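You operate a simulated robot arm through the tools that you are given. There is no shell and no other tool. Be economical: measure what you need, move in short steps, check, and stop when the job is done.

You are at the controls of a simulated robot arm. One attempt, no reset.

Task
Put the blue steel block from the top of the grey bench on the top of the chest lid. Then take the white tile and leave it in the carton. Then fetch the silver gauge block from the top of the grey bench and set it on the yellow job card. Then take the brown spacer block on the top of the grey bench and put it away on the top of the brown bench. Then open the right counter drawer, put the teal pad block in the inside of the right counter drawer and shut the drawer again. Then open the wide yellow drawer, put the dark wood block on the top of the grey bench away in the inside of the wide yellow drawer and shut the drawer again. Keep to this order. Set down upright: silver gauge block, brown spacer block.

Only the result counts: the job must be done as asked and must still hold three seconds after the hand-in. Knocking over, shifting, dropping, spilling or breaking anything else fails it. Lids that push on must go on centred and level and be pressed home; caps that screw on are set level and turned clockwise until they are tight.

Robot
A 7-joint arm with a vacuum gripper on a trunk, on a base that drives. Base frame: it is fixed to the floor where the robot stands at the start and does not move with it; the origin is under the middle of the robot, x ahead of it, y to its left, z up; the surface under the hand at the start is at about z = 0.8. Readings come in m, degrees, newtons and seconds.
Its first joint turns from -166.0 to 166.0 degrees. Places, roughly: blue steel block (4x5x4 cm) [0.5, 0, 0.8]; brown spacer block (3x6x4 cm) [1, 0, 0.8]; carton [1, 2.5, 0.75]; dark wood block (9x4x3 cm) [1.5, 0.1, 0.8]; inside of the right counter drawer [1.4, 0.7, 0.7]; inside of the wide yellow drawer [4.3, -4.5, 0.8]; right counter drawer [1.4, 0.7, 0.7]; silver gauge block [0.75, 0, 0.75]; teal pad block (10x6x4 cm) [1.4, 0.1, 0.8]; top of the brown bench [2.9, 0, 0.8]; top of the chest lid [0.8, 0.7, 0.5]; white tile (6x6x2 cm) [0.7, -0.3, 0.8]; wide yellow drawer [4.3, -4.5, 0.8]; yellow job card [1.25, 0.25, 0.75]. Payload 1.06 kg.
Tool frame: the origin (TCP) lies in the middle of the cups' lips, and z points out of the cups. The gripper has 1 cup of 0.024 m across, covering 0.024 by 0.024 m (tool x, y); the bellows give 0.008 m. With the vacuum on, a cup seals on a smooth face that it is pressed against (1 to 4 N); it does not hold porous or soft things. The pull reaches 23 N.
Orientation is that of the tool frame in the base frame, as a unit quaternion [w, x, y, z]. With the cups facing straight down, the tool's x points along the base's -x, its y along +y and its z along -z.

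Tools
- The arm moves only by the tool servo_tool. Its argument "deltas" is a list that holds one entry, the list of rows, each a list of 7 numbers: the shift along the base's x, y, z in m, then the turn, a rotation vector about the base's x, y, z in degrees, then the vacuum: 1 switches it on, -1 off. In form: [[[tx, ty, tz, ax, ay, az, valve], ...]]. A call has 1 to 20 rows; each row is the pose to reach, as a shift and turn from the pose commanded when the call began. Rows are played at 5 a second. More than 0.05 m and 8.6 degrees between two rows, or a gripper value outside its range, and nothing of the call is played. Where a pose cannot be reached the arm comes as near as it can. A force on the tool above 40 N (or 10 N above the force at the start of the call, whichever is more), or a blocked arm, ends the call early, and 0.2 s more pass. The pull builds up within a second once a cup has sealed. Time passes only in rows, and 0.2 s behind the last, so rows that repeat a pose give it time. The reply holds the time, the measured pose of the TCP, the force on the tool along the base axes and the pull of the vacuum, in the units named above and with some noise, with the torque about the TCP (base axes, N m) and any sound that the robot's microphone picked up, and new pictures: "pictures" is both (left out), scene, wrist or none.
- Cameras (640 x 400 px; columns grow to the right, rows downward): "scene" is now at [0.1763, 0.2171, 1.4707]; the picture's right is [0.08, -1.00, 0.00], its down [-0.74, -0.06, -0.67] and it looks along [0.66, 0.05, -0.75] (base axes); focal length 275 px, centre (320, 200). "wrist" rides on the gripper at [0.078, 0.019, -0.096] in the tool frame; the picture's right is [-0.24, 0.97, 0.00], its down [-0.71, -0.17, -0.69] and it looks along [-0.67, -0.16, 0.73] (tool axes); focal length 243 px, centre (320, 200). There is no depth. A picture from a camera that has moved, and an enlarged one, comes with that camera's place and axes in the base frame and with its lens.
- roll_base(legs): drives the robot by 1 to 6 legs, each [ahead, left, turn to the left] in m, m and degrees, along the robot's own axes; the way and the turn of a leg run together, so that a leg with both is an arc; at most 1.5 m and 180 degrees a leg. The arm and the cameras ride along, it lands a little off, and it stops where it bumps. It gives what a move gives, and a new picture of the scene camera.
- head_to(pan, tilt): turns the head with the scene camera to pan (to the left, within 120 degrees either way) and tilt (down, from -29 to 69), counted from straight ahead of the robot. It gives what a move gives, and a new picture of the scene camera.
- inspect(camera, box): a new picture of the part [left, top, right, bottom] of that camera's present view, enlarged. The clock stands still meanwhile.
- job_done(): hands the job in; it is judged then, once.

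Go step by step. Nothing tells you exact positions but the pictures and the camera data: compare them with the known pose of the tool, close in by small moves and look again before you grip or let go. The budget is 483 turns and 360 pictures, counting those below and the enlarged ones. Unless the task says otherwise, let go and move clear before handing in.

The tools are called after "Request:" as a command line: name --argument value ..., lists and objects as JSON in quotes. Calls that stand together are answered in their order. servo_tool: Moves the arm, as the interface text tells. Its arguments: {"type":"object","properties":{"deltas":{"type":"array","items":{"type":"array","items":{"type":"array","items":{"type":"number"}}}},"pictures":{"type":"string","enum":["both","scene","wrist","none"]}},"required":["deltas"]} The other tools are called the same way: roll_base (legs) drives the base; head_to (pan, tilt) turns the head that bears the scene camera; inspect (camera, box) takes an enlarged picture of a part of a camera's view; job_done () hands the job in.

At the start:

```text
t: 0.0
tool_pos: [0.7073, -0.0352, 1.015]
tcp_rot: [-0.001, 0.0, 1.0, 0.0]
contact_force: [0.0, -0.4, 0.3]
torque: [-0.01, 0.02, -0.01]
pull: 0.0
robot x, y, heading: [-0.0011, 0.0023, -0.0]
head pan, tilt: [4.5, 48.2]
```

scene: 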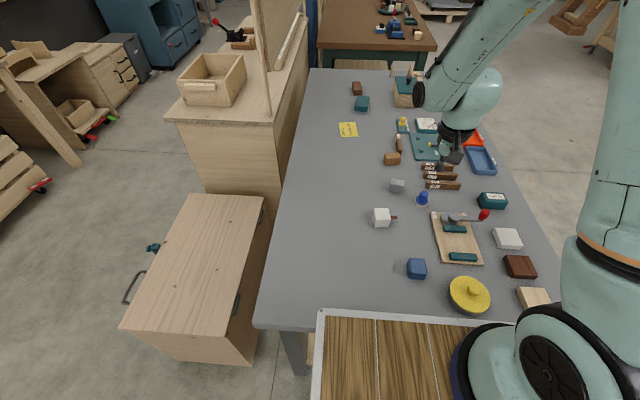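
wrist: 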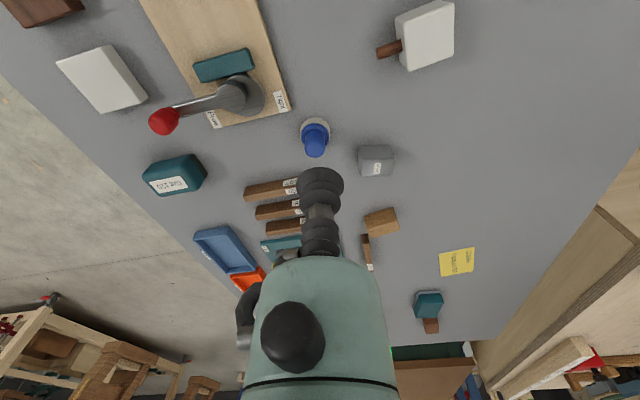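

I see the grey bench with the blue block near its front and the chest to the left; first I'll look at it enlarged.

Request:
inspect --camera "scene" --box '[320, 60, 560, 210]'

Request:
inspect --camera "scene" --box '[320, 180, 560, 330]'

Request:
inspect --camera "scene" --box '[100, 30, 340, 180]'

Request:
inspect --camera "scene" --box '[80, 180, 320, 330]'

```text
2.67 times, centred on (440, 135) of scene
camera zoom: at [0.1763, 0.2171, 1.4707], right [0.08, -1.0, 0.0], down [-0.74, -0.06, -0.67], along [0.66, 0.05, -0.75], focal length 734 px, centre (0, 373)
```

zoom: 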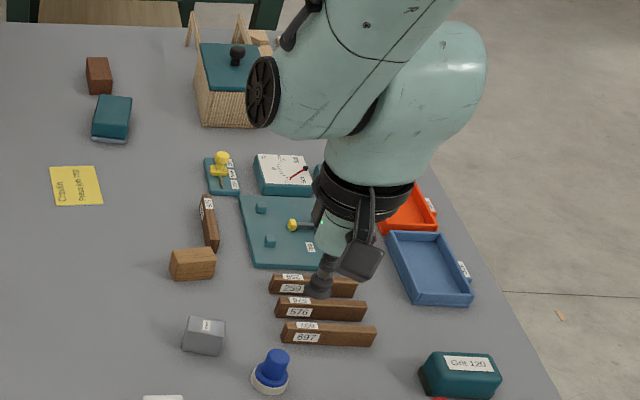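

```text
2.67 times, centred on (440, 255) of scene
camera zoom: at [0.1763, 0.2171, 1.4707], right [0.08, -1.0, 0.0], down [-0.74, -0.06, -0.67], along [0.66, 0.05, -0.75], focal length 734 px, centre (0, 53)
```

zoom: 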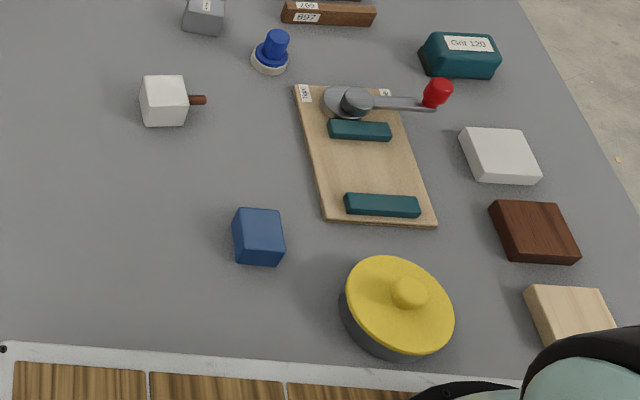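

```text
2.67 times, centred on (220, 105) of scene
camera zoom: at [0.1763, 0.2171, 1.4707], right [0.08, -1.0, 0.0], down [-0.74, -0.06, -0.67], along [0.66, 0.05, -0.75], focal length 734 px, centre (587, 453)
```

zoom: 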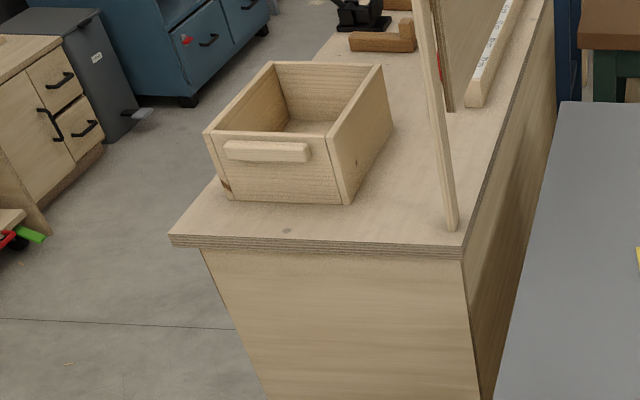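

```text
2.67 times, centred on (200, 255) of scene
camera zoom: at [0.1763, 0.2171, 1.4707], right [0.08, -1.0, 0.0], down [-0.74, -0.06, -0.67], along [0.66, 0.05, -0.75], focal length 734 px, centre (640, 53)
```

zoom: 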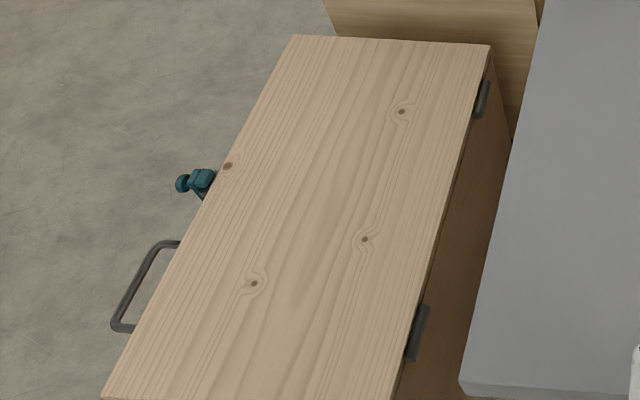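

Objects are identified. I'll look around with the head to see the floor, the counter, and the surroundings before moving.

Request:
head_to --pan 60 --tilt 35

Request:
head_to --pan 25 --tilt 20

Request:
head_to --pan -20 --tilt 20

Request:
head_to --pan 0 --tilt 69

```text
t: 1.2
tool_pos: [0.7068, -0.0355, 1.0152]
tcp_rot: [0.0, 0.0, 1.0, 0.0]
contact_force: [0.7, 1.2, -0.4]
torque: [0.01, -0.01, -0.03]
pull: 0.1
robot x, y, heading: [-0.0021, 0.0009, 0.1]
head pan, tilt: [60.0, 35.0]
camera scene: at [0.142, 0.2872, 1.4901], right [0.87, -0.5, 0.0], down [-0.29, -0.5, -0.82], along [0.41, 0.71, -0.57], focal length 275 px, centre (320, 200)
```

scene: 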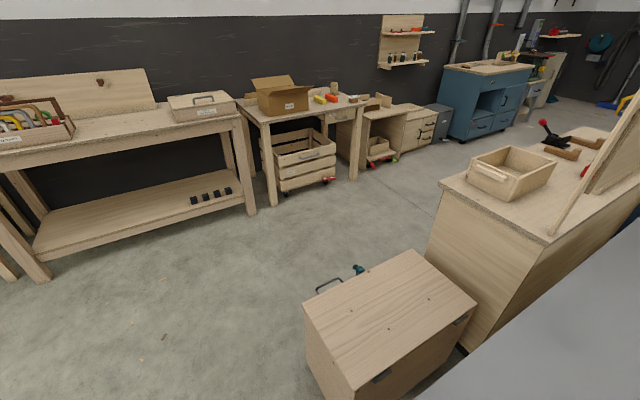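

```text
t: 2.3
tool_pos: [0.7075, -0.0362, 1.0157]
tcp_rot: [0.0, 0.001, 1.0, 0.0]
contact_force: [-0.1, 0.5, -0.1]
torque: [-0.03, 0.0, 0.03]
pull: 0.0
robot x, y, heading: [0.0008, -0.0041, -0.1]
head pan, tilt: [25.0, 20.0]
camera scene: at [0.1823, 0.2504, 1.5139], right [0.42, -0.91, 0.0], down [-0.31, -0.14, -0.94], along [0.85, 0.4, -0.34], focal length 275 px, centre (320, 200)
```

scene: 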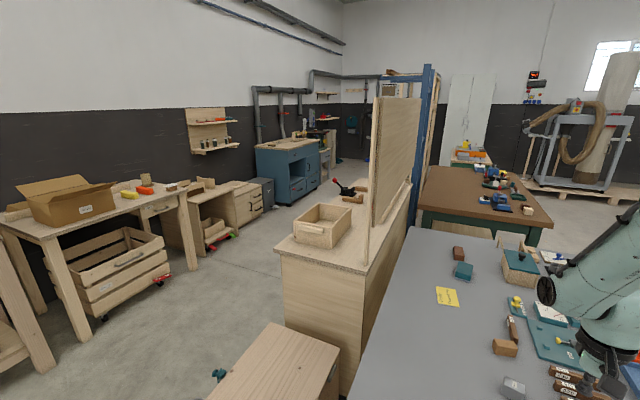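

```text
t: 3.4
tool_pos: [0.7067, -0.0362, 1.0145]
tcp_rot: [0.0, -0.001, 1.0, -0.001]
contact_force: [0.4, -0.1, -0.4]
torque: [-0.01, 0.0, 0.0]
pull: 0.0
robot x, y, heading: [0.0, 0.0004, 0.1]
head pan, tilt: [-20.0, 20.0]
camera scene: at [0.1854, 0.1792, 1.5139], right [-0.34, -0.94, 0.0], down [-0.32, 0.12, -0.94], along [0.88, -0.32, -0.34], focal length 275 px, centre (320, 200)
```

scene: 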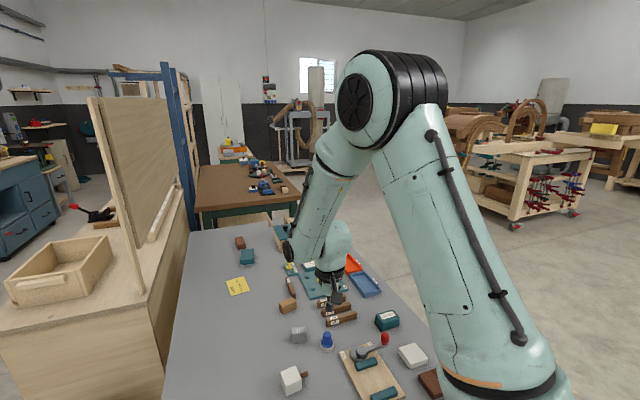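

```text
t: 4.5
tool_pos: [0.7071, -0.0357, 1.0149]
tcp_rot: [0.0, 0.0, 1.0, 0.0]
contact_force: [-0.8, -0.1, -0.5]
torque: [-0.02, 0.02, -0.01]
pull: 0.1
robot x, y, heading: [-0.003, 0.0, -0.1]
head pan, tilt: [0.0, 68.8]
camera scene: at [0.1539, 0.211, 1.4464], right [0.0, -1.0, 0.0], down [-0.93, 0.0, -0.36], along [0.36, 0.0, -0.93], focal length 275 px, centre (320, 200)
```

scene: 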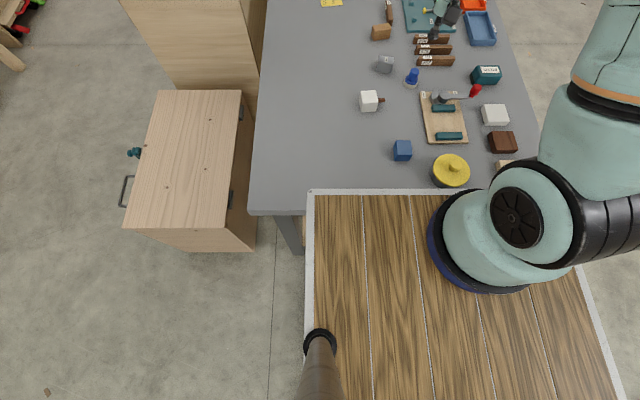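

The robot's deck stands at the bench's front edge; the carton sits on a table to the left, and the aisle between is free. I'll move the tool above the blue block.

Request:
servo_tool --deltas '[[[-0.04, 0.005, -0.02, 0, 0, 0, -1], [-0.08, 0.01, -0.04, 0, 0, 0, -1], [-0.12, 0.014, -0.06, 0, 0, 0, -1], [-0.154, 0.018, -0.085, 0, 0, 0, -1], [-0.154, 0.018, -0.11, 0, 0, 0, -1], [-0.154, 0.018, -0.11, 0, 0, 0, -1]]]'

```text
t: 6.0
tool_pos: [0.5526, -0.018, 0.9062]
tcp_rot: [0.0, -0.001, 1.0, 0.0]
contact_force: [-0.7, 0.8, 0.6]
torque: [-0.03, 0.01, 0.01]
pull: 0.0
robot x, y, heading: [0.0002, 0.0038, -0.0]
head pan, tilt: [0.0, 68.8]
camera scene: at [0.1538, 0.211, 1.4464], right [0.0, -1.0, 0.0], down [-0.93, 0.0, -0.36], along [0.36, 0.0, -0.93], focal length 275 px, centre (320, 200)
camera wrist: at [0.4741, 0.0018, 1.0006], right [0.23, 0.97, 0.0], down [0.71, -0.17, 0.69], along [0.67, -0.16, -0.73], focal length 243 px, centre (320, 200)
```

scene: 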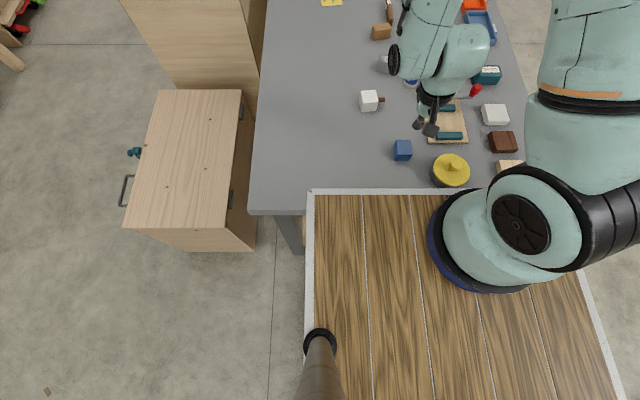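
wrist: 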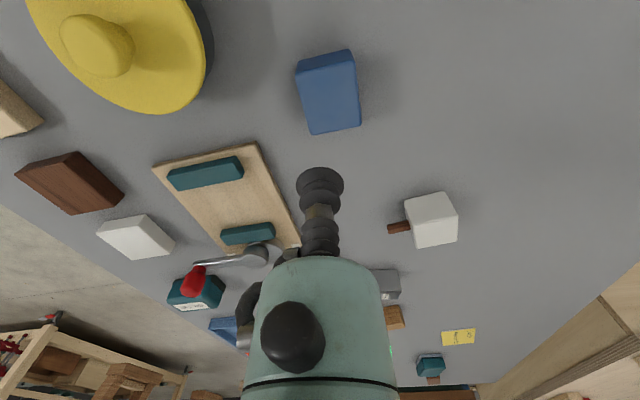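

The blue block's top shows just behind the cup; I take its top centre at about (0.557, -0.010, 0.79). I'll lower to 0.82 and look.

Request:
servo_tool --deltas '[[[0.004, 0.008, -0.04, 0, 0, 0, -1], [0.004, 0.008, -0.08, 0, 0, 0, -1], [0.004, 0.008, -0.08, 0, 0, 0, -1]]]'

```text
t: 6.8
tool_pos: [0.5566, -0.0097, 0.8253]
tcp_rot: [0.001, 0.0, 1.0, 0.0]
contact_force: [4.3, 0.3, 25.9]
torque: [0.04, 0.11, 0.05]
pull: 0.0
robot x, y, heading: [0.0016, 0.0005, 0.0]
head pan, tilt: [0.0, 68.8]
camera scene: at [0.1533, 0.211, 1.4465], right [0.0, -1.0, 0.0], down [-0.93, 0.0, -0.36], along [0.36, 0.0, -0.93], focal length 275 px, centre (320, 200)
camera wrist: at [0.4794, 0.0099, 0.9195], right [0.24, 0.97, 0.0], down [0.71, -0.17, 0.69], along [0.67, -0.16, -0.73], focal length 243 px, centre (320, 200)
```

scene: 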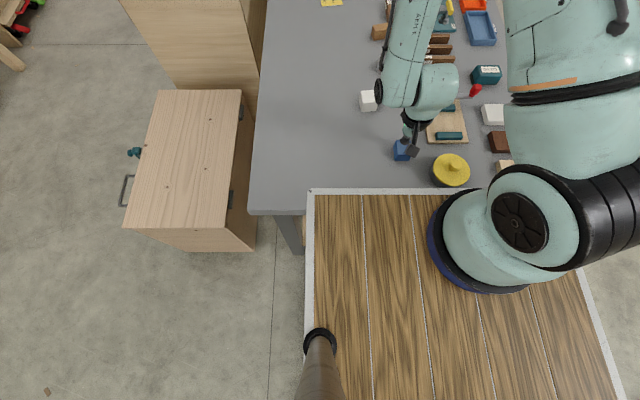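
wrist: 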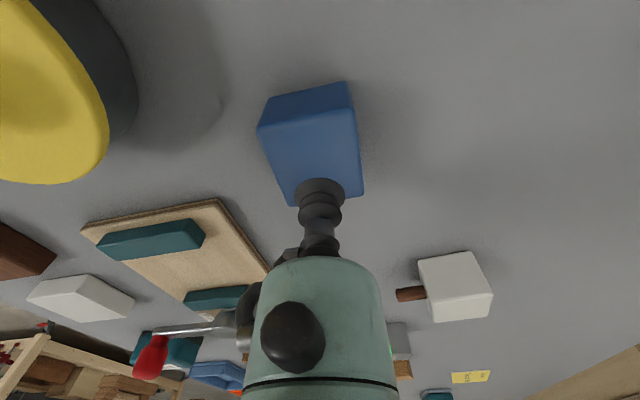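

Contact at z≈0.826, so the bench is at about 0.79 and block tops are higher than I took them. I'll lift and re-centre (block centre about x 0.540).

Request:
servo_tool --deltas '[[[0, 0, 0.03, 0, 0, 0, -1], [-0.016, 0.004, 0.03, 0, 0, 0, -1], [-0.016, 0.004, 0.03, 0, 0, 0, -1]]]' --pictures "wrist"

```text
t: 7.5
tool_pos: [0.5415, -0.0064, 0.8552]
tcp_rot: [-0.001, 0.0, 1.0, 0.0]
contact_force: [0.6, -0.5, 0.0]
torque: [0.0, 0.0, 0.01]
pull: 0.0
robot x, y, heading: [0.0023, 0.0003, -0.1]
head pan, tilt: [0.0, 68.8]
camera wrist: at [0.4628, 0.0137, 0.9501], right [0.24, 0.97, 0.0], down [0.71, -0.17, 0.69], along [0.67, -0.16, -0.73], focal length 243 px, centre (320, 200)
```

wrist: 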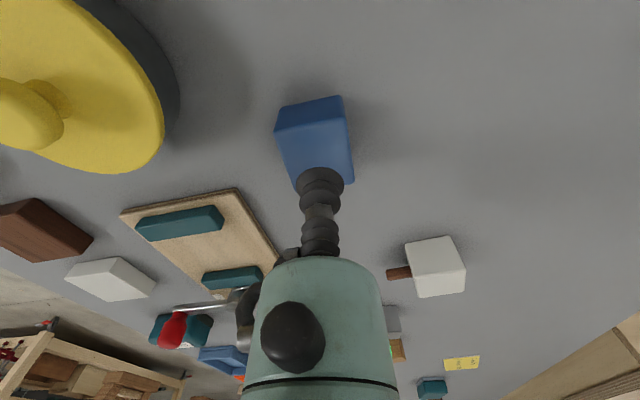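

Now the cup is centred over the block. Lower gently with vacuum on.

Request:
servo_tool --deltas '[[[0, 0, -0.015, 0, 0, 0, 1], [0, 0, -0.02, 0, 0, 0, 1], [0, 0, -0.022, 0, 0, 0, 1], [0, 0, -0.022, 0, 0, 0, 1], [0, 0, -0.022, 0, 0, 0, 1]]]' --pictures "none"

```text
t: 8.8
tool_pos: [0.541, -0.006, 0.8322]
tcp_rot: [-0.001, 0.0, 1.0, 0.0]
contact_force: [2.0, -1.9, 2.4]
torque: [-0.02, -0.03, 0.01]
pull: 22.8
robot x, y, heading: [-0.0014, -0.0015, -0.0]
head pan, tilt: [0.0, 68.8]
```

Sealed with full pull. I'll lift and carry leftward above the chest lid (lid about x 0.41–1.03, y 0.55–0.92, z≈0.5).

Request:
servo_tool --deltas '[[[0, 0, 0.02, 0, 0, 0, 1], [0, 0, 0.06, 0, 0, 0, 1], [0, 0, 0.1, 0, 0, 0, 1], [0, 0, 0.14, 0, 0, 0, 1], [0, 0, 0.16, 0, 0, 0, 1], [0, 0, 0.16, 0, 0, 0, 1]]]' --pictures "wrist"

Request:
servo_tool --deltas '[[[0.005, 0.045, 0, 0, 0, 0, 1], [0.01, 0.09, 0, 0, 0, 0, 1], [0.015, 0.135, 0, 0, 0, 0, 1], [0.02, 0.18, 0, 0, 0, 0, 1], [0.025, 0.225, 0, 0, 0, 0, 1], [0.03, 0.27, 0, 0, 0, 0, 1], [0.035, 0.315, 0, 0, 0, 0, 1], [0.04, 0.36, 0, 0, 0, 0, 1], [0.045, 0.405, 0, 0, 0, 0, 1], [0.05, 0.45, 0, 0, 0, 0, 1], [0.055, 0.495, 0, 0, 0, 0, 1], [0.06, 0.54, 0, 0, 0, 0, 1], [0.06, 0.585, 0, 0, 0, 0, 1], [0.06, 0.63, 0, 0, 0, 0, 1], [0.06, 0.675, 0, 0, 0, 0, 1], [0.06, 0.675, 0, 0, 0, 0, 1]]]'

```text
t: 10.2
tool_pos: [0.542, -0.0058, 0.9922]
tcp_rot: [-0.001, 0.0, 1.0, 0.001]
contact_force: [-0.7, 0.5, -3.7]
torque: [0.05, -0.03, 0.02]
pull: 23.4
robot x, y, heading: [0.0032, 0.0042, -0.4]
head pan, tilt: [0.0, 68.8]
camera wrist: at [0.4641, 0.0144, 1.0873], right [0.24, 0.97, 0.0], down [0.71, -0.17, 0.68], along [0.67, -0.16, -0.73], focal length 243 px, centre (320, 200)
```

wrist: 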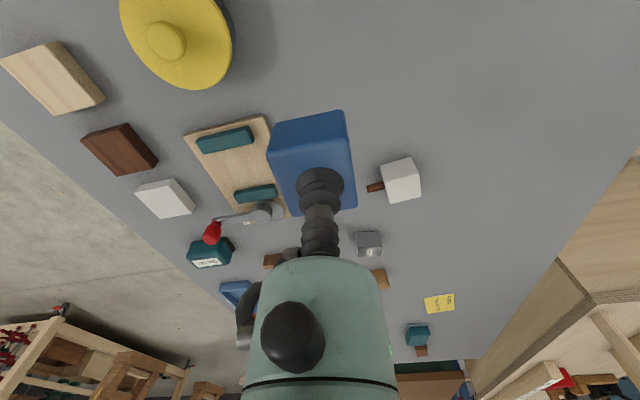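

```text
t: 13.6
tool_pos: [0.6011, 0.6451, 0.9908]
tcp_rot: [0.0, 0.001, 1.0, -0.001]
contact_force: [-0.4, -0.2, -3.6]
torque: [0.03, -0.03, 0.0]
pull: 23.1
out of reach, approached as far as the arm can: row 15, 16
robot x, y, heading: [-0.001, 0.0007, 0.1]
head pan, tilt: [0.0, 68.8]
camera scene: at [0.154, 0.2112, 1.4464], right [0.0, -1.0, 0.0], down [-0.93, 0.0, -0.36], along [0.36, 0.0, -0.93], focal length 275 px, centre (320, 200)
camera wrist: at [0.5236, 0.6656, 1.0856], right [0.24, 0.97, 0.0], down [0.71, -0.17, 0.69], along [0.67, -0.16, -0.73], focal length 243 px, centre (320, 200)
```

scene: 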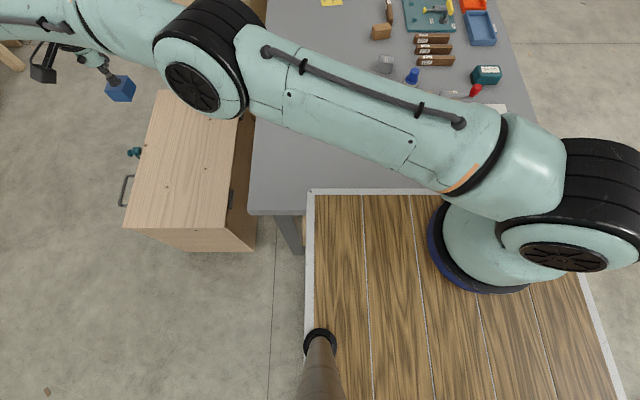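
wrist: 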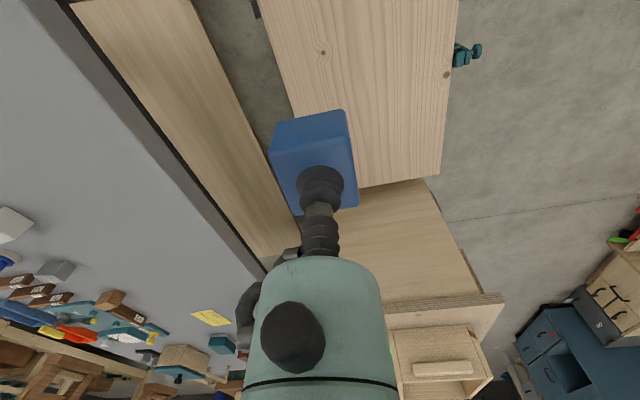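

The arm is at its limit here, so I'll drive the base slightly back and to the left to get comfortable reach of the chest.

Request:
roll_base --legs '[[-0.08, 0, 0], [0, 0.4, 0]]'

```text
t: 16.7
tool_pos: [0.521, 1.0399, 0.9905]
tcp_rot: [-0.001, -0.001, 1.0, 0.0]
contact_force: [0.6, 0.2, -4.7]
torque: [-0.02, -0.03, 0.0]
pull: 23.4
robot x, y, heading: [-0.0818, 0.3892, 0.2]
head pan, tilt: [0.0, 68.8]
camera scene: at [0.0737, 0.604, 1.4464], right [0.0, -1.0, 0.0], down [-0.93, 0.0, -0.36], along [0.36, 0.0, -0.93], focal length 275 px, centre (320, 200)
```

scene: 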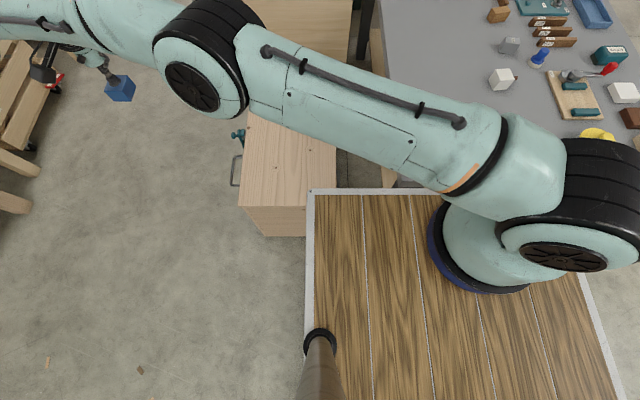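

Request:
servo_tool --deltas '[[[0.012, -0.04, 0, 0, 0, 0, 1], [0.024, -0.08, 0, 0, 0, 0, 1], [0.036, -0.12, 0, 0, 0, 0, 1], [0.048, -0.16, 0, 0, 0, 0, 1], [0.06, -0.2, 0, 0, 0, 0, 1], [0.072, -0.24, -0.03, 0, 0, 0, 1], [0.084, -0.28, -0.06, 0, 0, 0, 1], [0.1, -0.32, -0.09, 0, 0, 0, 1], [0.1, -0.32, -0.13, 0, 0, 0, 1], [0.1, -0.32, -0.17, 0, 0, 0, 1], [0.1, -0.32, -0.21, 0, 0, 0, 1], [0.1, -0.32, -0.25, 0, 0, 0, 1], [0.1, -0.32, -0.25, 0, 0, 0, 1]]]'

```text
refused: row 6 steps farther than a row can; nothing moved
```

Request:
servo_tool --deltas '[[[0.012, -0.04, 0, 0, 0, 0, 1], [0.024, -0.08, 0, 0, 0, 0, 1], [0.036, -0.12, 0, 0, 0, 0, 1], [0.048, -0.16, 0, 0, 0, 0, 1], [0.06, -0.2, 0, 0, 0, 0, 1], [0.072, -0.24, -0.02, 0, 0, 0, 1], [0.084, -0.28, -0.04, 0, 0, 0, 1], [0.1, -0.32, -0.06, 0, 0, 0, 1], [0.1, -0.32, -0.1, 0, 0, 0, 1], [0.1, -0.32, -0.14, 0, 0, 0, 1], [0.1, -0.32, -0.18, 0, 0, 0, 1], [0.1, -0.32, -0.22, 0, 0, 0, 1], [0.1, -0.32, -0.25, 0, 0, 0, 1], [0.1, -0.32, -0.25, 0, 0, 0, 1]]]'

```text
t: 19.7
tool_pos: [0.619, 0.719, 0.742]
tcp_rot: [-0.001, -0.001, 1.0, -0.001]
contact_force: [-0.5, -0.7, -4.6]
torque: [-0.01, -0.01, -0.03]
pull: 22.9
robot x, y, heading: [-0.0754, 0.3922, 0.0]
head pan, tilt: [0.0, 68.8]
camera scene: at [0.0737, 0.6038, 1.4464], right [0.0, -1.0, 0.0], down [-0.93, 0.0, -0.36], along [0.36, 0.0, -0.93], focal length 275 px, centre (320, 200)
camera wrist: at [0.5412, 0.7384, 0.8361], right [0.23, 0.97, 0.0], down [0.71, -0.17, 0.69], along [0.67, -0.16, -0.73], focal length 243 px, centre (320, 200)
```

scene: 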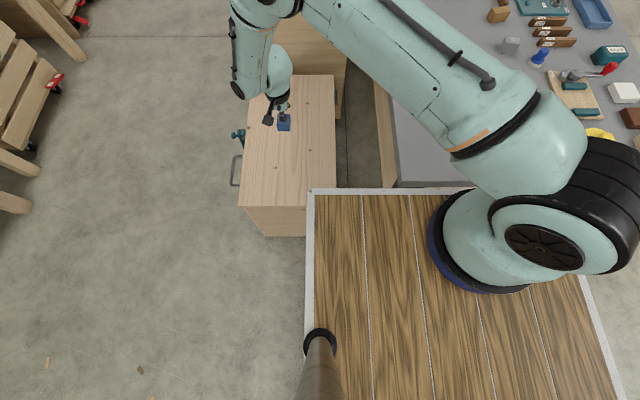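
wrist: 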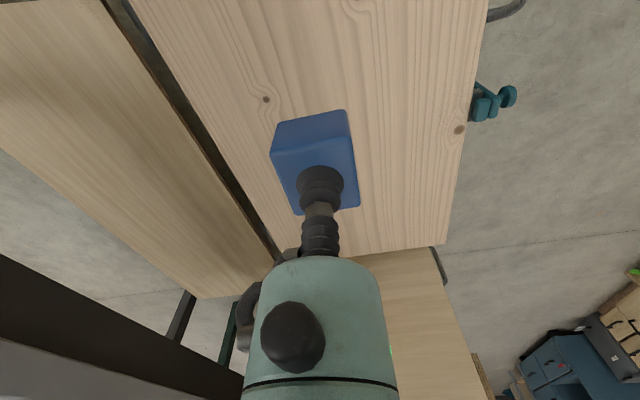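

Over the lid now. Lower toward it and watch.

Request:
servo_tool --deltas '[[[0, 0, -0.04, 0, 0, 0, 1], [0, 0, -0.08, 0, 0, 0, 1], [0, 0, -0.12, 0, 0, 0, 1], [0, 0, -0.14, 0, 0, 0, 1], [0, 0, -0.14, 0, 0, 0, 1]]]'

```text
t: 20.9
tool_pos: [0.621, 0.7197, 0.6019]
tcp_rot: [-0.001, -0.002, 1.0, 0.0]
contact_force: [-0.3, 0.5, -4.1]
torque: [0.04, 0.01, -0.02]
pull: 23.3
robot x, y, heading: [-0.0798, 0.3912, 0.1]
head pan, tilt: [0.0, 68.8]
camera scene: at [0.0738, 0.6039, 1.4464], right [0.0, -1.0, 0.0], down [-0.93, 0.0, -0.36], along [0.36, 0.0, -0.93], focal length 275 px, centre (320, 200)
camera wrist: at [0.543, 0.7391, 0.6962], right [0.23, 0.97, 0.0], down [0.71, -0.17, 0.69], along [0.67, -0.16, -0.73], focal length 243 px, centre (320, 200)
```

scene: 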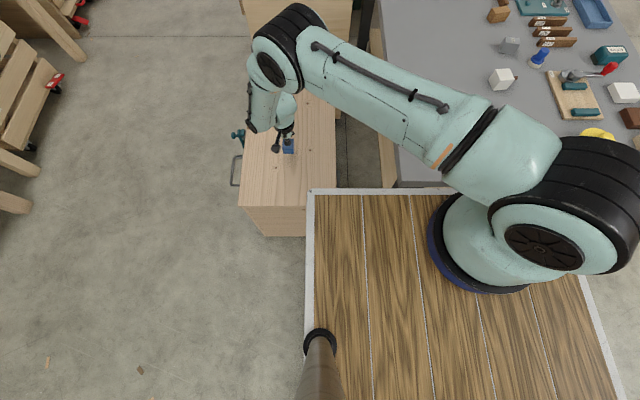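
wrist: 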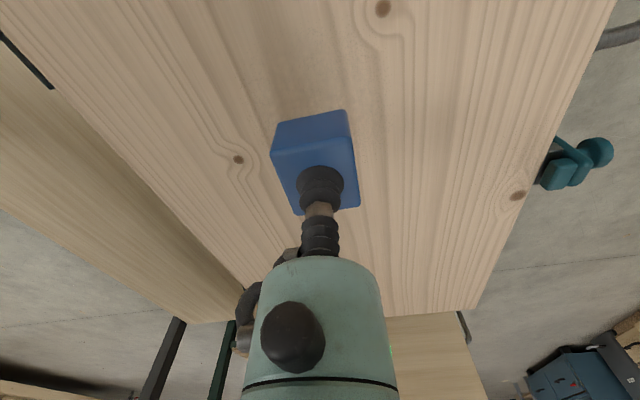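

Lid height estimate ≈0.515, so contact near TCP z 0.556. Descending in small steps.

Request:
servo_tool --deltas '[[[0, 0, -0.025, 0, 0, 0, 1], [0, 0, -0.035, 0, 0, 0, 1], [0, 0, -0.038, 0, 0, 0, 1], [0, 0, -0.038, 0, 0, 0, 1]]]' --pictures "wrist"

```text
t: 21.9
tool_pos: [0.6211, 0.7185, 0.5614]
tcp_rot: [0.0, -0.001, 1.0, 0.001]
contact_force: [0.3, 0.0, -5.2]
torque: [-0.04, 0.03, 0.03]
pull: 23.2
robot x, y, heading: [-0.0819, 0.3924, -0.0]
head pan, tilt: [0.0, 68.8]
camera wrist: at [0.5427, 0.7389, 0.6571], right [0.23, 0.97, 0.0], down [0.71, -0.17, 0.68], along [0.67, -0.16, -0.73], focal length 243 px, centre (320, 200)
```

wrist: 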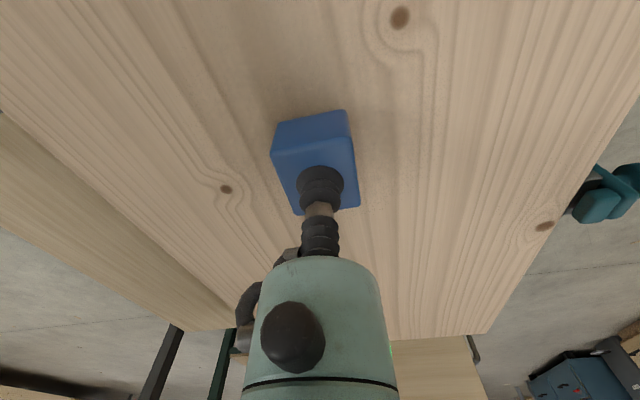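

Request:
servo_tool --deltas '[[[0, 0, -0.004, 0, 0, 0, 1], [0, 0, -0.008, 0, 0, 0, 1], [0, 0, -0.008, 0, 0, 0, 1]]]' --pictures "none"

```text
t: 22.7
tool_pos: [0.6206, 0.7196, 0.5556]
tcp_rot: [0.001, -0.001, 1.0, 0.0]
contact_force: [0.2, 0.0, -4.6]
torque: [-0.02, -0.01, 0.03]
pull: 22.5
robot x, y, heading: [-0.0766, 0.3956, 0.0]
head pan, tilt: [0.0, 68.8]
```

Request:
servo_tool --deltas '[[[0, 0, -0.004, 0, 0, 0, 1], [0, 0, -0.007, 0, 0, 0, 1], [0, 0, -0.007, 0, 0, 0, 1]]]' --pictures "none"

```text
t: 23.5
tool_pos: [0.6209, 0.7196, 0.5489]
tcp_rot: [0.001, -0.001, 1.0, 0.001]
contact_force: [-6.1, 2.0, 12.2]
torque: [-0.04, -0.03, 0.0]
pull: 23.1
robot x, y, heading: [-0.0775, 0.3946, 0.2]
head pan, tilt: [0.0, 68.8]
```

Block is on the lid. Release and rise.

Request:
servo_tool --deltas '[[[0, 0, 0.003, 0, 0, 0, 1], [0, 0, 0.003, 0, 0, 0, -1], [0, 0, 0.003, 0, 0, 0, -1], [0, 0, 0.003, 0, 0, 0, -1], [0, 0, 0.01, 0, 0, 0, -1], [0, 0, 0.04, 0, 0, 0, -1], [0, 0, 0.08, 0, 0, 0, -1], [0, 0, 0.12, 0, 0, 0, -1], [0, 0, 0.16, 0, 0, 0, -1], [0, 0, 0.2, 0, 0, 0, -1], [0, 0, 0.24, 0, 0, 0, -1], [0, 0, 0.28, 0, 0, 0, -1], [0, 0, 0.32, 0, 0, 0, -1], [0, 0, 0.36, 0, 0, 0, -1], [0, 0, 0.4, 0, 0, 0, -1], [0, 0, 0.44, 0, 0, 0, -1]]]'

```text
t: 26.9
tool_pos: [0.6204, 0.7193, 0.9901]
tcp_rot: [0.0, 0.0, 1.0, 0.0]
contact_force: [-0.5, -0.1, 0.1]
torque: [-0.02, -0.01, 0.01]
pull: 0.0
robot x, y, heading: [-0.0804, 0.3919, -0.1]
head pan, tilt: [0.0, 68.8]
camera scene: at [0.0739, 0.604, 1.4463], right [0.0, -1.0, 0.0], down [-0.93, 0.0, -0.36], along [0.36, 0.0, -0.93], focal length 275 px, centre (320, 200)
camera wrist: at [0.5435, 0.7384, 1.0848], right [0.23, 0.97, 0.0], down [0.71, -0.17, 0.68], along [0.67, -0.16, -0.73], focal length 243 px, centre (320, 200)
```

scene: 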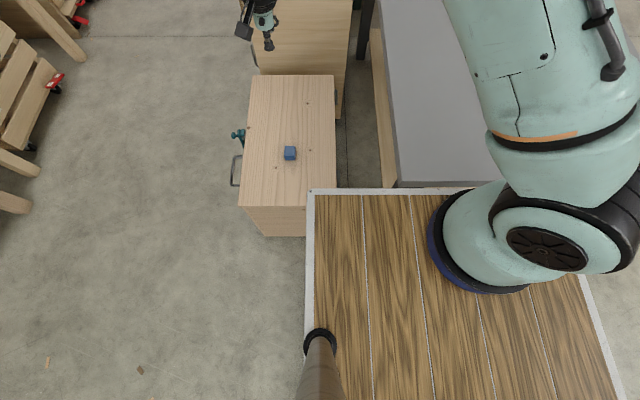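
wrist: 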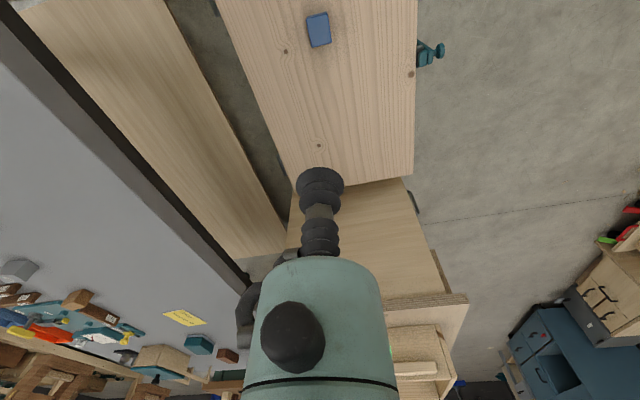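

The blue block rests on the lid. Next is the white tile at about (0.66, -0.29); I drive back to the right, close to the start pose.

Request:
roll_base --legs '[[0, -0.4, 0], [0.06, 0, 0]]'

Request:
servo_tool --deltas '[[[0.0, -0.05, 0, 0, 0, 0, -1], [0.0, -0.1, 0, 0, 0, 0, -1], [0.0, -0.15, 0, 0, 0, 0, -1], [0.0, -0.2, 0, 0, 0, 0, -1], [0.0, -0.25, 0, 0, 0, 0, -1], [0.0, -0.3, 0, 0, 0, 0, -1], [0.0, -0.35, 0, 0, 0, 0, -1], [0.0, -0.4, 0, 0, 0, 0, -1], [0.0, -0.45, 0, 0, 0, 0, -1], [0.0, -0.5, 0, 0, 0, 0, -1], [0.0, -0.55, 0, 0, 0, 0, -1], [0.0, -0.6, 0, 0, 0, 0, -1], [0, -0.62, -0.04, 0, 0, 0, -1], [0, -0.62, -0.04, 0, 0, 0, -1]]]'

```text
t: 30.0
tool_pos: [0.6819, 0.316, 0.9889]
tcp_rot: [0.0, -0.002, 1.0, -0.001]
contact_force: [0.4, -0.1, -0.1]
torque: [-0.02, -0.01, -0.02]
pull: 0.0
robot x, y, heading: [-0.0168, -0.0145, 0.3]
head pan, tilt: [0.0, 68.8]
camera scene: at [0.1351, 0.1998, 1.4464], right [0.01, -1.0, 0.0], down [-0.93, -0.01, -0.36], along [0.36, 0.0, -0.93], focal length 275 px, centre (320, 200)
```

scene: 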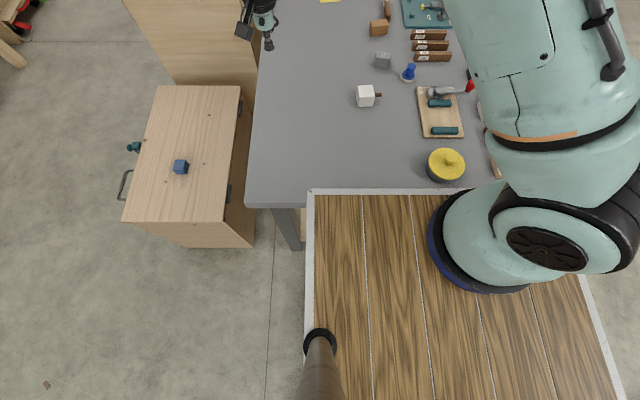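

```text
t: 33.0
tool_pos: [0.6835, -0.3029, 0.9517]
tcp_rot: [0.0, -0.002, 1.0, -0.001]
contact_force: [-0.3, 0.4, -0.4]
torque: [-0.02, -0.01, 0.01]
pull: 0.0
robot x, y, heading: [-0.019, -0.011, 0.2]
head pan, tilt: [0.0, 68.8]
camera scene: at [0.135, 0.1997, 1.4464], right [0.01, -1.0, 0.0], down [-0.93, 0.0, -0.36], along [0.36, 0.0, -0.93], focal length 275 px, centre (320, 200)
camera wrist: at [0.6054, -0.2842, 1.0456], right [0.23, 0.97, 0.0], down [0.71, -0.17, 0.69], along [0.67, -0.16, -0.73], focal length 243 px, centre (320, 200)
```

scene: 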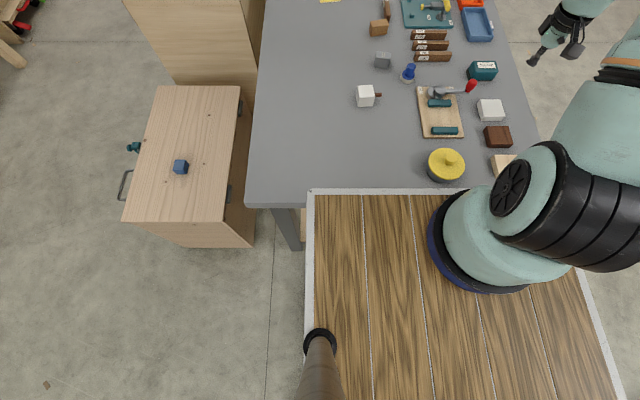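
wrist: 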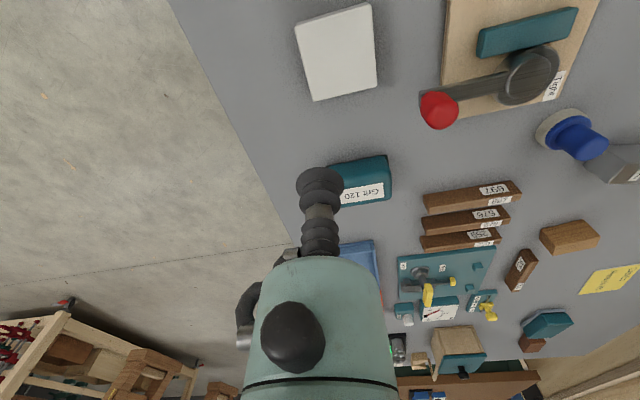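

Tile top at about (0.658, -0.281, 0.81). Move above it and lower.

Request:
servo_tool --deltas '[[[-0.0255, 0.022, -0.02, 0, 0, 0, -1], [-0.0255, 0.022, -0.06, 0, 0, 0, -1], [-0.0255, 0.022, -0.1, 0, 0, 0, -1], [-0.0255, 0.022, -0.11, 0, 0, 0, -1], [-0.0255, 0.022, -0.11, 0, 0, 0, -1]]]' --pictures "wrist"

```text
t: 34.2
tool_pos: [0.6577, -0.2831, 0.8405]
tcp_rot: [0.0, -0.002, 1.0, 0.0]
contact_force: [-0.7, -0.8, -0.5]
torque: [0.02, -0.01, 0.0]
pull: 0.1
robot x, y, heading: [-0.0175, -0.0148, 0.4]
head pan, tilt: [0.0, 68.8]
camera wrist: at [0.5793, -0.2628, 0.9354], right [0.23, 0.97, 0.0], down [0.71, -0.17, 0.69], along [0.67, -0.16, -0.73], focal length 243 px, centre (320, 200)
```

wrist: 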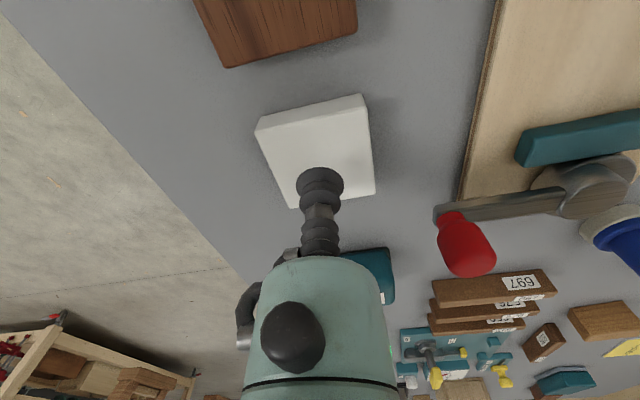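

Request:
servo_tool --deltas '[[[0, 0, -0.02, 0, 0, 0, 1], [0, 0, -0.026, 0, 0, 0, 1], [0, 0, -0.029, 0, 0, 0, 1], [0, 0, -0.029, 0, 0, 0, 1]]]' --pictures "none"

```text
t: 35.2
tool_pos: [0.657, -0.2815, 0.8118]
tcp_rot: [0.001, -0.003, 1.0, 0.0]
contact_force: [3.8, 1.5, 15.7]
torque: [0.04, 0.02, 0.04]
pull: 23.6
robot x, y, heading: [-0.016, -0.0121, 0.5]
head pan, tilt: [0.0, 68.8]
```

Tile sealed. Lift it high and centre it ahead of the robot for travel.

Request:
servo_tool --deltas '[[[0, 0, 0.02, 0, 0, 0, 1], [0, 0, 0.06, 0, 0, 0, 1], [0, 0, 0.1, 0, 0, 0, 1], [0, 0, 0.14, 0, 0, 0, 1], [0, 0, 0.18, 0, 0, 0, 1], [0, 0, 0.22, 0, 0, 0, 1], [0, 0, 0.26, 0, 0, 0, 1], [0, 0, 0.3, 0, 0, 0, 1], [0, 0, 0.34, 0, 0, 0, 1], [0, 0, 0.38, 0, 0, 0, 1], [-0.01, 0.04, 0.4, 0, 0, 0, 1], [-0.02, 0.08, 0.4, 0, 0, 0, 1], [-0.03, 0.12, 0.4, 0, 0, 0, 1], [-0.04, 0.16, 0.4, 0, 0, 0, 1], [-0.05, 0.2, 0.4, 0, 0, 0, 1], [-0.06, 0.24, 0.4, 0, 0, 0, 1], [-0.06, 0.27, 0.4, 0, 0, 0, 1], [-0.06, 0.27, 0.4, 0, 0, 0, 1]]]' --pictures "wrist"

```text
t: 39.0
tool_pos: [0.5966, -0.0103, 1.2103]
tcp_rot: [0.0, -0.004, 1.0, 0.0]
contact_force: [0.0, -0.1, -0.3]
torque: [0.02, -0.01, -0.01]
pull: 22.9
robot x, y, heading: [-0.0155, -0.0143, 0.3]
head pan, tilt: [0.0, 68.8]
camera wrist: at [0.5189, 0.0086, 1.3053], right [0.23, 0.97, 0.0], down [0.71, -0.17, 0.69], along [0.67, -0.16, -0.73], focal length 243 px, centre (320, 200)
```

wrist: 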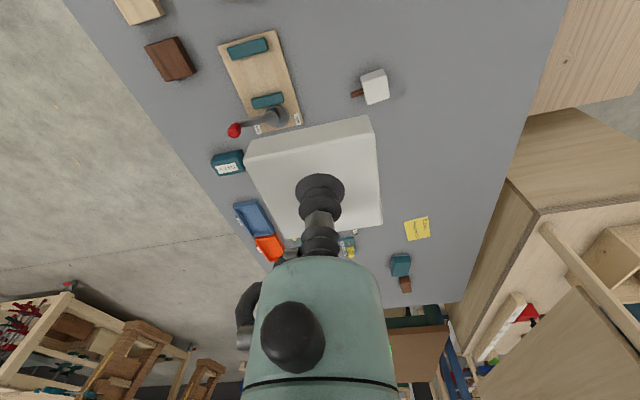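

Tile held, weight small. Now drive: back, left, turn to face the wall tables, look.

Request:
roll_base --legs '[[-0.15, 0, 0], [0, 1.5, 0], [0, 0.05, 90]]'

Request:
head_to --pan -40 --tilt 35

```text
t: 51.0
tool_pos: [-0.206, 2.1, 1.2109]
tcp_rot: [0.0, 0.71, -0.704, 0.0]
contact_force: [-0.3, -0.2, -0.9]
torque: [0.01, 0.0, 0.0]
pull: 22.8
robot x, y, heading: [-0.2017, 1.4805, 90.6]
head pan, tilt: [0.0, 68.8]
camera scene: at [-0.416, 1.6408, 1.4464], right [1.0, 0.01, 0.0], down [0.01, -0.93, -0.36], along [0.0, 0.36, -0.93], focal length 275 px, centre (320, 200)
```

scene: 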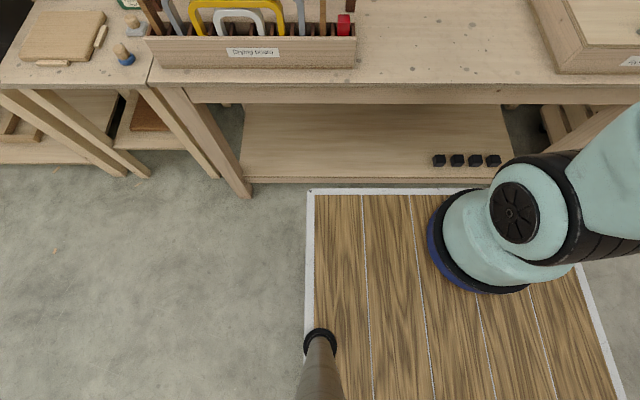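

```text
t: 52.1
tool_pos: [-0.2042, 2.1002, 1.2115]
tcp_rot: [0.001, 0.709, -0.705, 0.0]
contact_force: [-0.1, 0.3, 0.4]
torque: [0.04, 0.02, -0.02]
pull: 22.9
robot x, y, heading: [-0.2034, 1.4858, 90.4]
head pan, tilt: [-40.0, 35.0]
camera scene: at [-0.3596, 1.6528, 1.49], right [0.77, -0.64, 0.0], down [-0.37, -0.44, -0.82], along [0.52, 0.63, -0.57], focal length 275 px, centre (320, 200)
```

scene: 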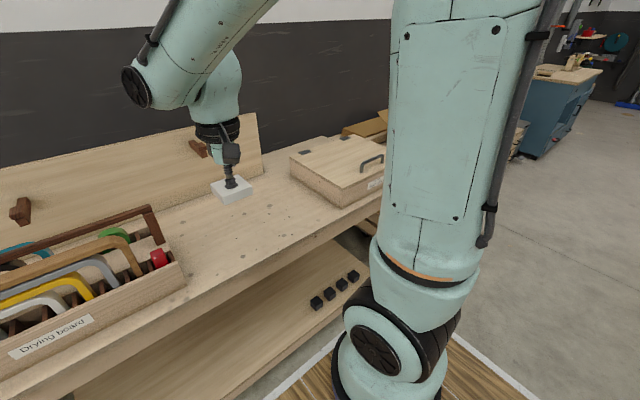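

Request:
roll_base --legs '[[0, -1.1, 0]]'

Request:
head_to --pan 0 --tilt 40

```text
t: 57.7
tool_pos: [0.8757, 2.1105, 1.2108]
tcp_rot: [0.0, 0.711, -0.703, 0.0]
contact_force: [-0.4, -0.2, 0.0]
torque: [-0.01, 0.03, 0.01]
pull: 22.7
robot x, y, heading: [0.88, 1.4961, 90.5]
head pan, tilt: [-40.0, 35.0]
camera scene: at [0.722, 1.6622, 1.4901], right [0.77, -0.63, 0.0], down [-0.36, -0.44, -0.82], along [0.52, 0.63, -0.57], focal length 275 px, centre (320, 200)
```

scene: 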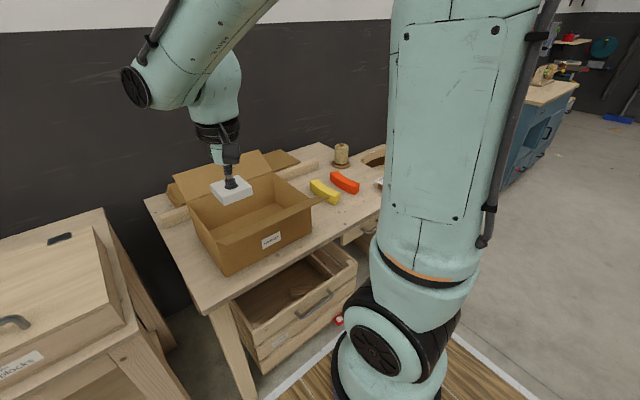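

```text
t: 58.7
tool_pos: [0.8742, 2.1096, 1.2113]
tcp_rot: [-0.001, 0.711, -0.703, 0.0]
contact_force: [-0.3, 0.3, -0.6]
torque: [-0.03, 0.03, -0.01]
pull: 23.2
robot x, y, heading: [0.8781, 1.4992, 90.8]
head pan, tilt: [0.0, 40.0]
camera scene: at [0.6653, 1.6791, 1.4825], right [1.0, 0.01, 0.0], down [0.01, -0.64, -0.77], along [-0.01, 0.77, -0.64], focal length 275 px, centre (320, 200)
```

scene: 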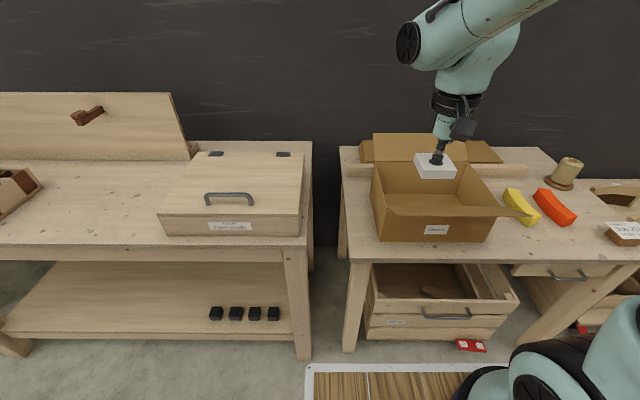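

The carton's centre appears to be about (1.05, 2.47), rim about 0.93. I'll drive ahead 0.2 m and strafe right a little, then look from the wrist.

Request:
roll_base --legs '[[0.18, -0.15, 0]]'

Request:
servo_tool --deltas '[[[0, 0.03, 0, 0, 0, 0, 1], [0, 0.06, 0, 0, 0, 0, 1], [0, 0.1, 0, 0, 0, 0, 1], [0, 0.1, 0, 0, 0, 0, 1]]]'

```text
t: 60.5
tool_pos: [1.0238, 2.2897, 1.2109]
tcp_rot: [0.0, 0.71, -0.704, 0.0]
contact_force: [-0.2, 0.1, -0.6]
torque: [-0.01, 0.01, 0.03]
pull: 22.9
robot x, y, heading: [1.0273, 1.6751, 90.7]
head pan, tilt: [0.0, 40.0]
camera scene: at [0.814, 1.86, 1.4825], right [1.0, 0.01, 0.0], down [0.01, -0.64, -0.77], along [-0.01, 0.77, -0.64], focal length 275 px, centre (320, 200)
```

scene: 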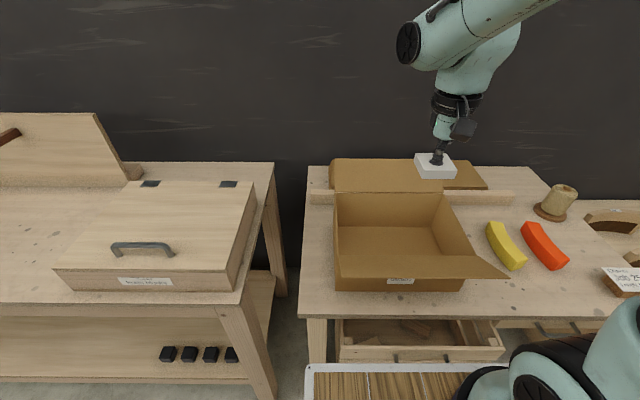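

```text
t: 61.5
tool_pos: [1.024, 2.3925, 1.213]
tcp_rot: [0.0, 0.711, -0.703, 0.001]
contact_force: [0.0, -0.9, 0.2]
torque: [0.01, 0.01, 0.04]
pull: 22.6
robot x, y, heading: [1.0292, 1.6795, 90.5]
head pan, tilt: [0.0, 40.0]
camera scene: at [0.814, 1.8598, 1.4825], right [1.0, 0.01, 0.0], down [0.01, -0.64, -0.77], along [-0.01, 0.77, -0.64], focal length 275 px, centre (320, 200)
camera wrist: at [1.0073, 2.3142, 1.3072], right [-0.97, 0.22, 0.0], down [0.16, 0.71, 0.68], along [0.15, 0.67, -0.73], focal length 243 px, centre (320, 200)
```

scene: 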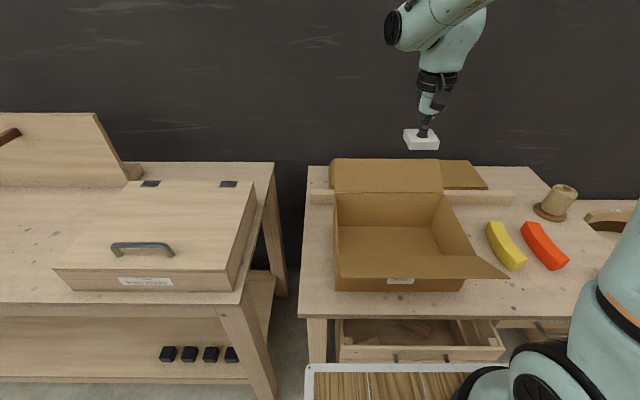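
wrist: 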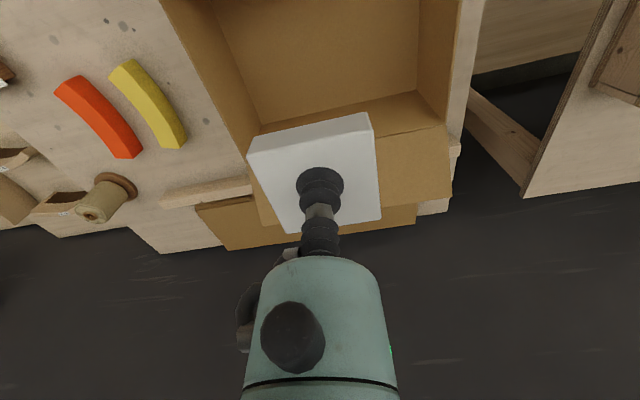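

Carton interior about x 0.85–1.19, y 2.31–2.53. I'll aim at (1.02, 2.455) and lower.

Request:
servo_tool --deltas '[[[0, 0.03, 0, 0, 0, 0, 1], [0, 0.062, 0, 0, 0, 0, 1], [0, 0.062, -0.05, 0, 0, 0, 1], [0, 0.062, -0.1, 0, 0, 0, 1], [0, 0.062, -0.15, 0, 0, 0, 1], [0, 0.062, -0.2, 0, 0, 0, 1], [0, 0.062, -0.25, 0, 0, 0, 1], [0, 0.062, -0.27, 0, 0, 0, 1], [0, 0.062, -0.27, 0, 0, 0, 1]]]'

```text
t: 63.5
tool_pos: [1.0225, 2.4514, 0.9411]
tcp_rot: [0.0, 0.711, -0.703, 0.0]
contact_force: [0.0, 1.5, -0.8]
torque: [0.02, -0.02, 0.03]
pull: 23.1
robot x, y, heading: [1.0339, 1.6775, 90.5]
head pan, tilt: [0.0, 40.0]
camera scene: at [0.814, 1.8599, 1.4825], right [1.0, 0.01, 0.0], down [0.01, -0.64, -0.77], along [-0.01, 0.77, -0.64], focal length 275 px, centre (320, 200)
camera wrist: at [1.0049, 2.3741, 1.0359], right [-0.97, 0.22, 0.0], down [0.16, 0.71, 0.69], along [0.15, 0.67, -0.73], focal length 243 px, centre (320, 200)
```

scene: 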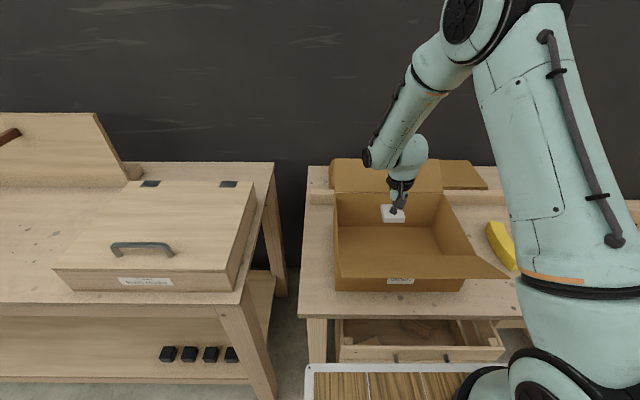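
wrist: 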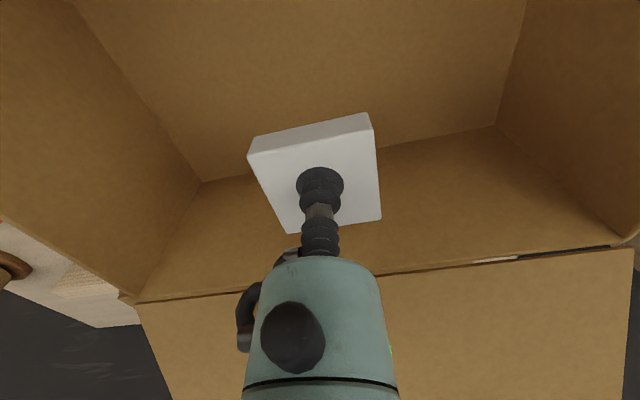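

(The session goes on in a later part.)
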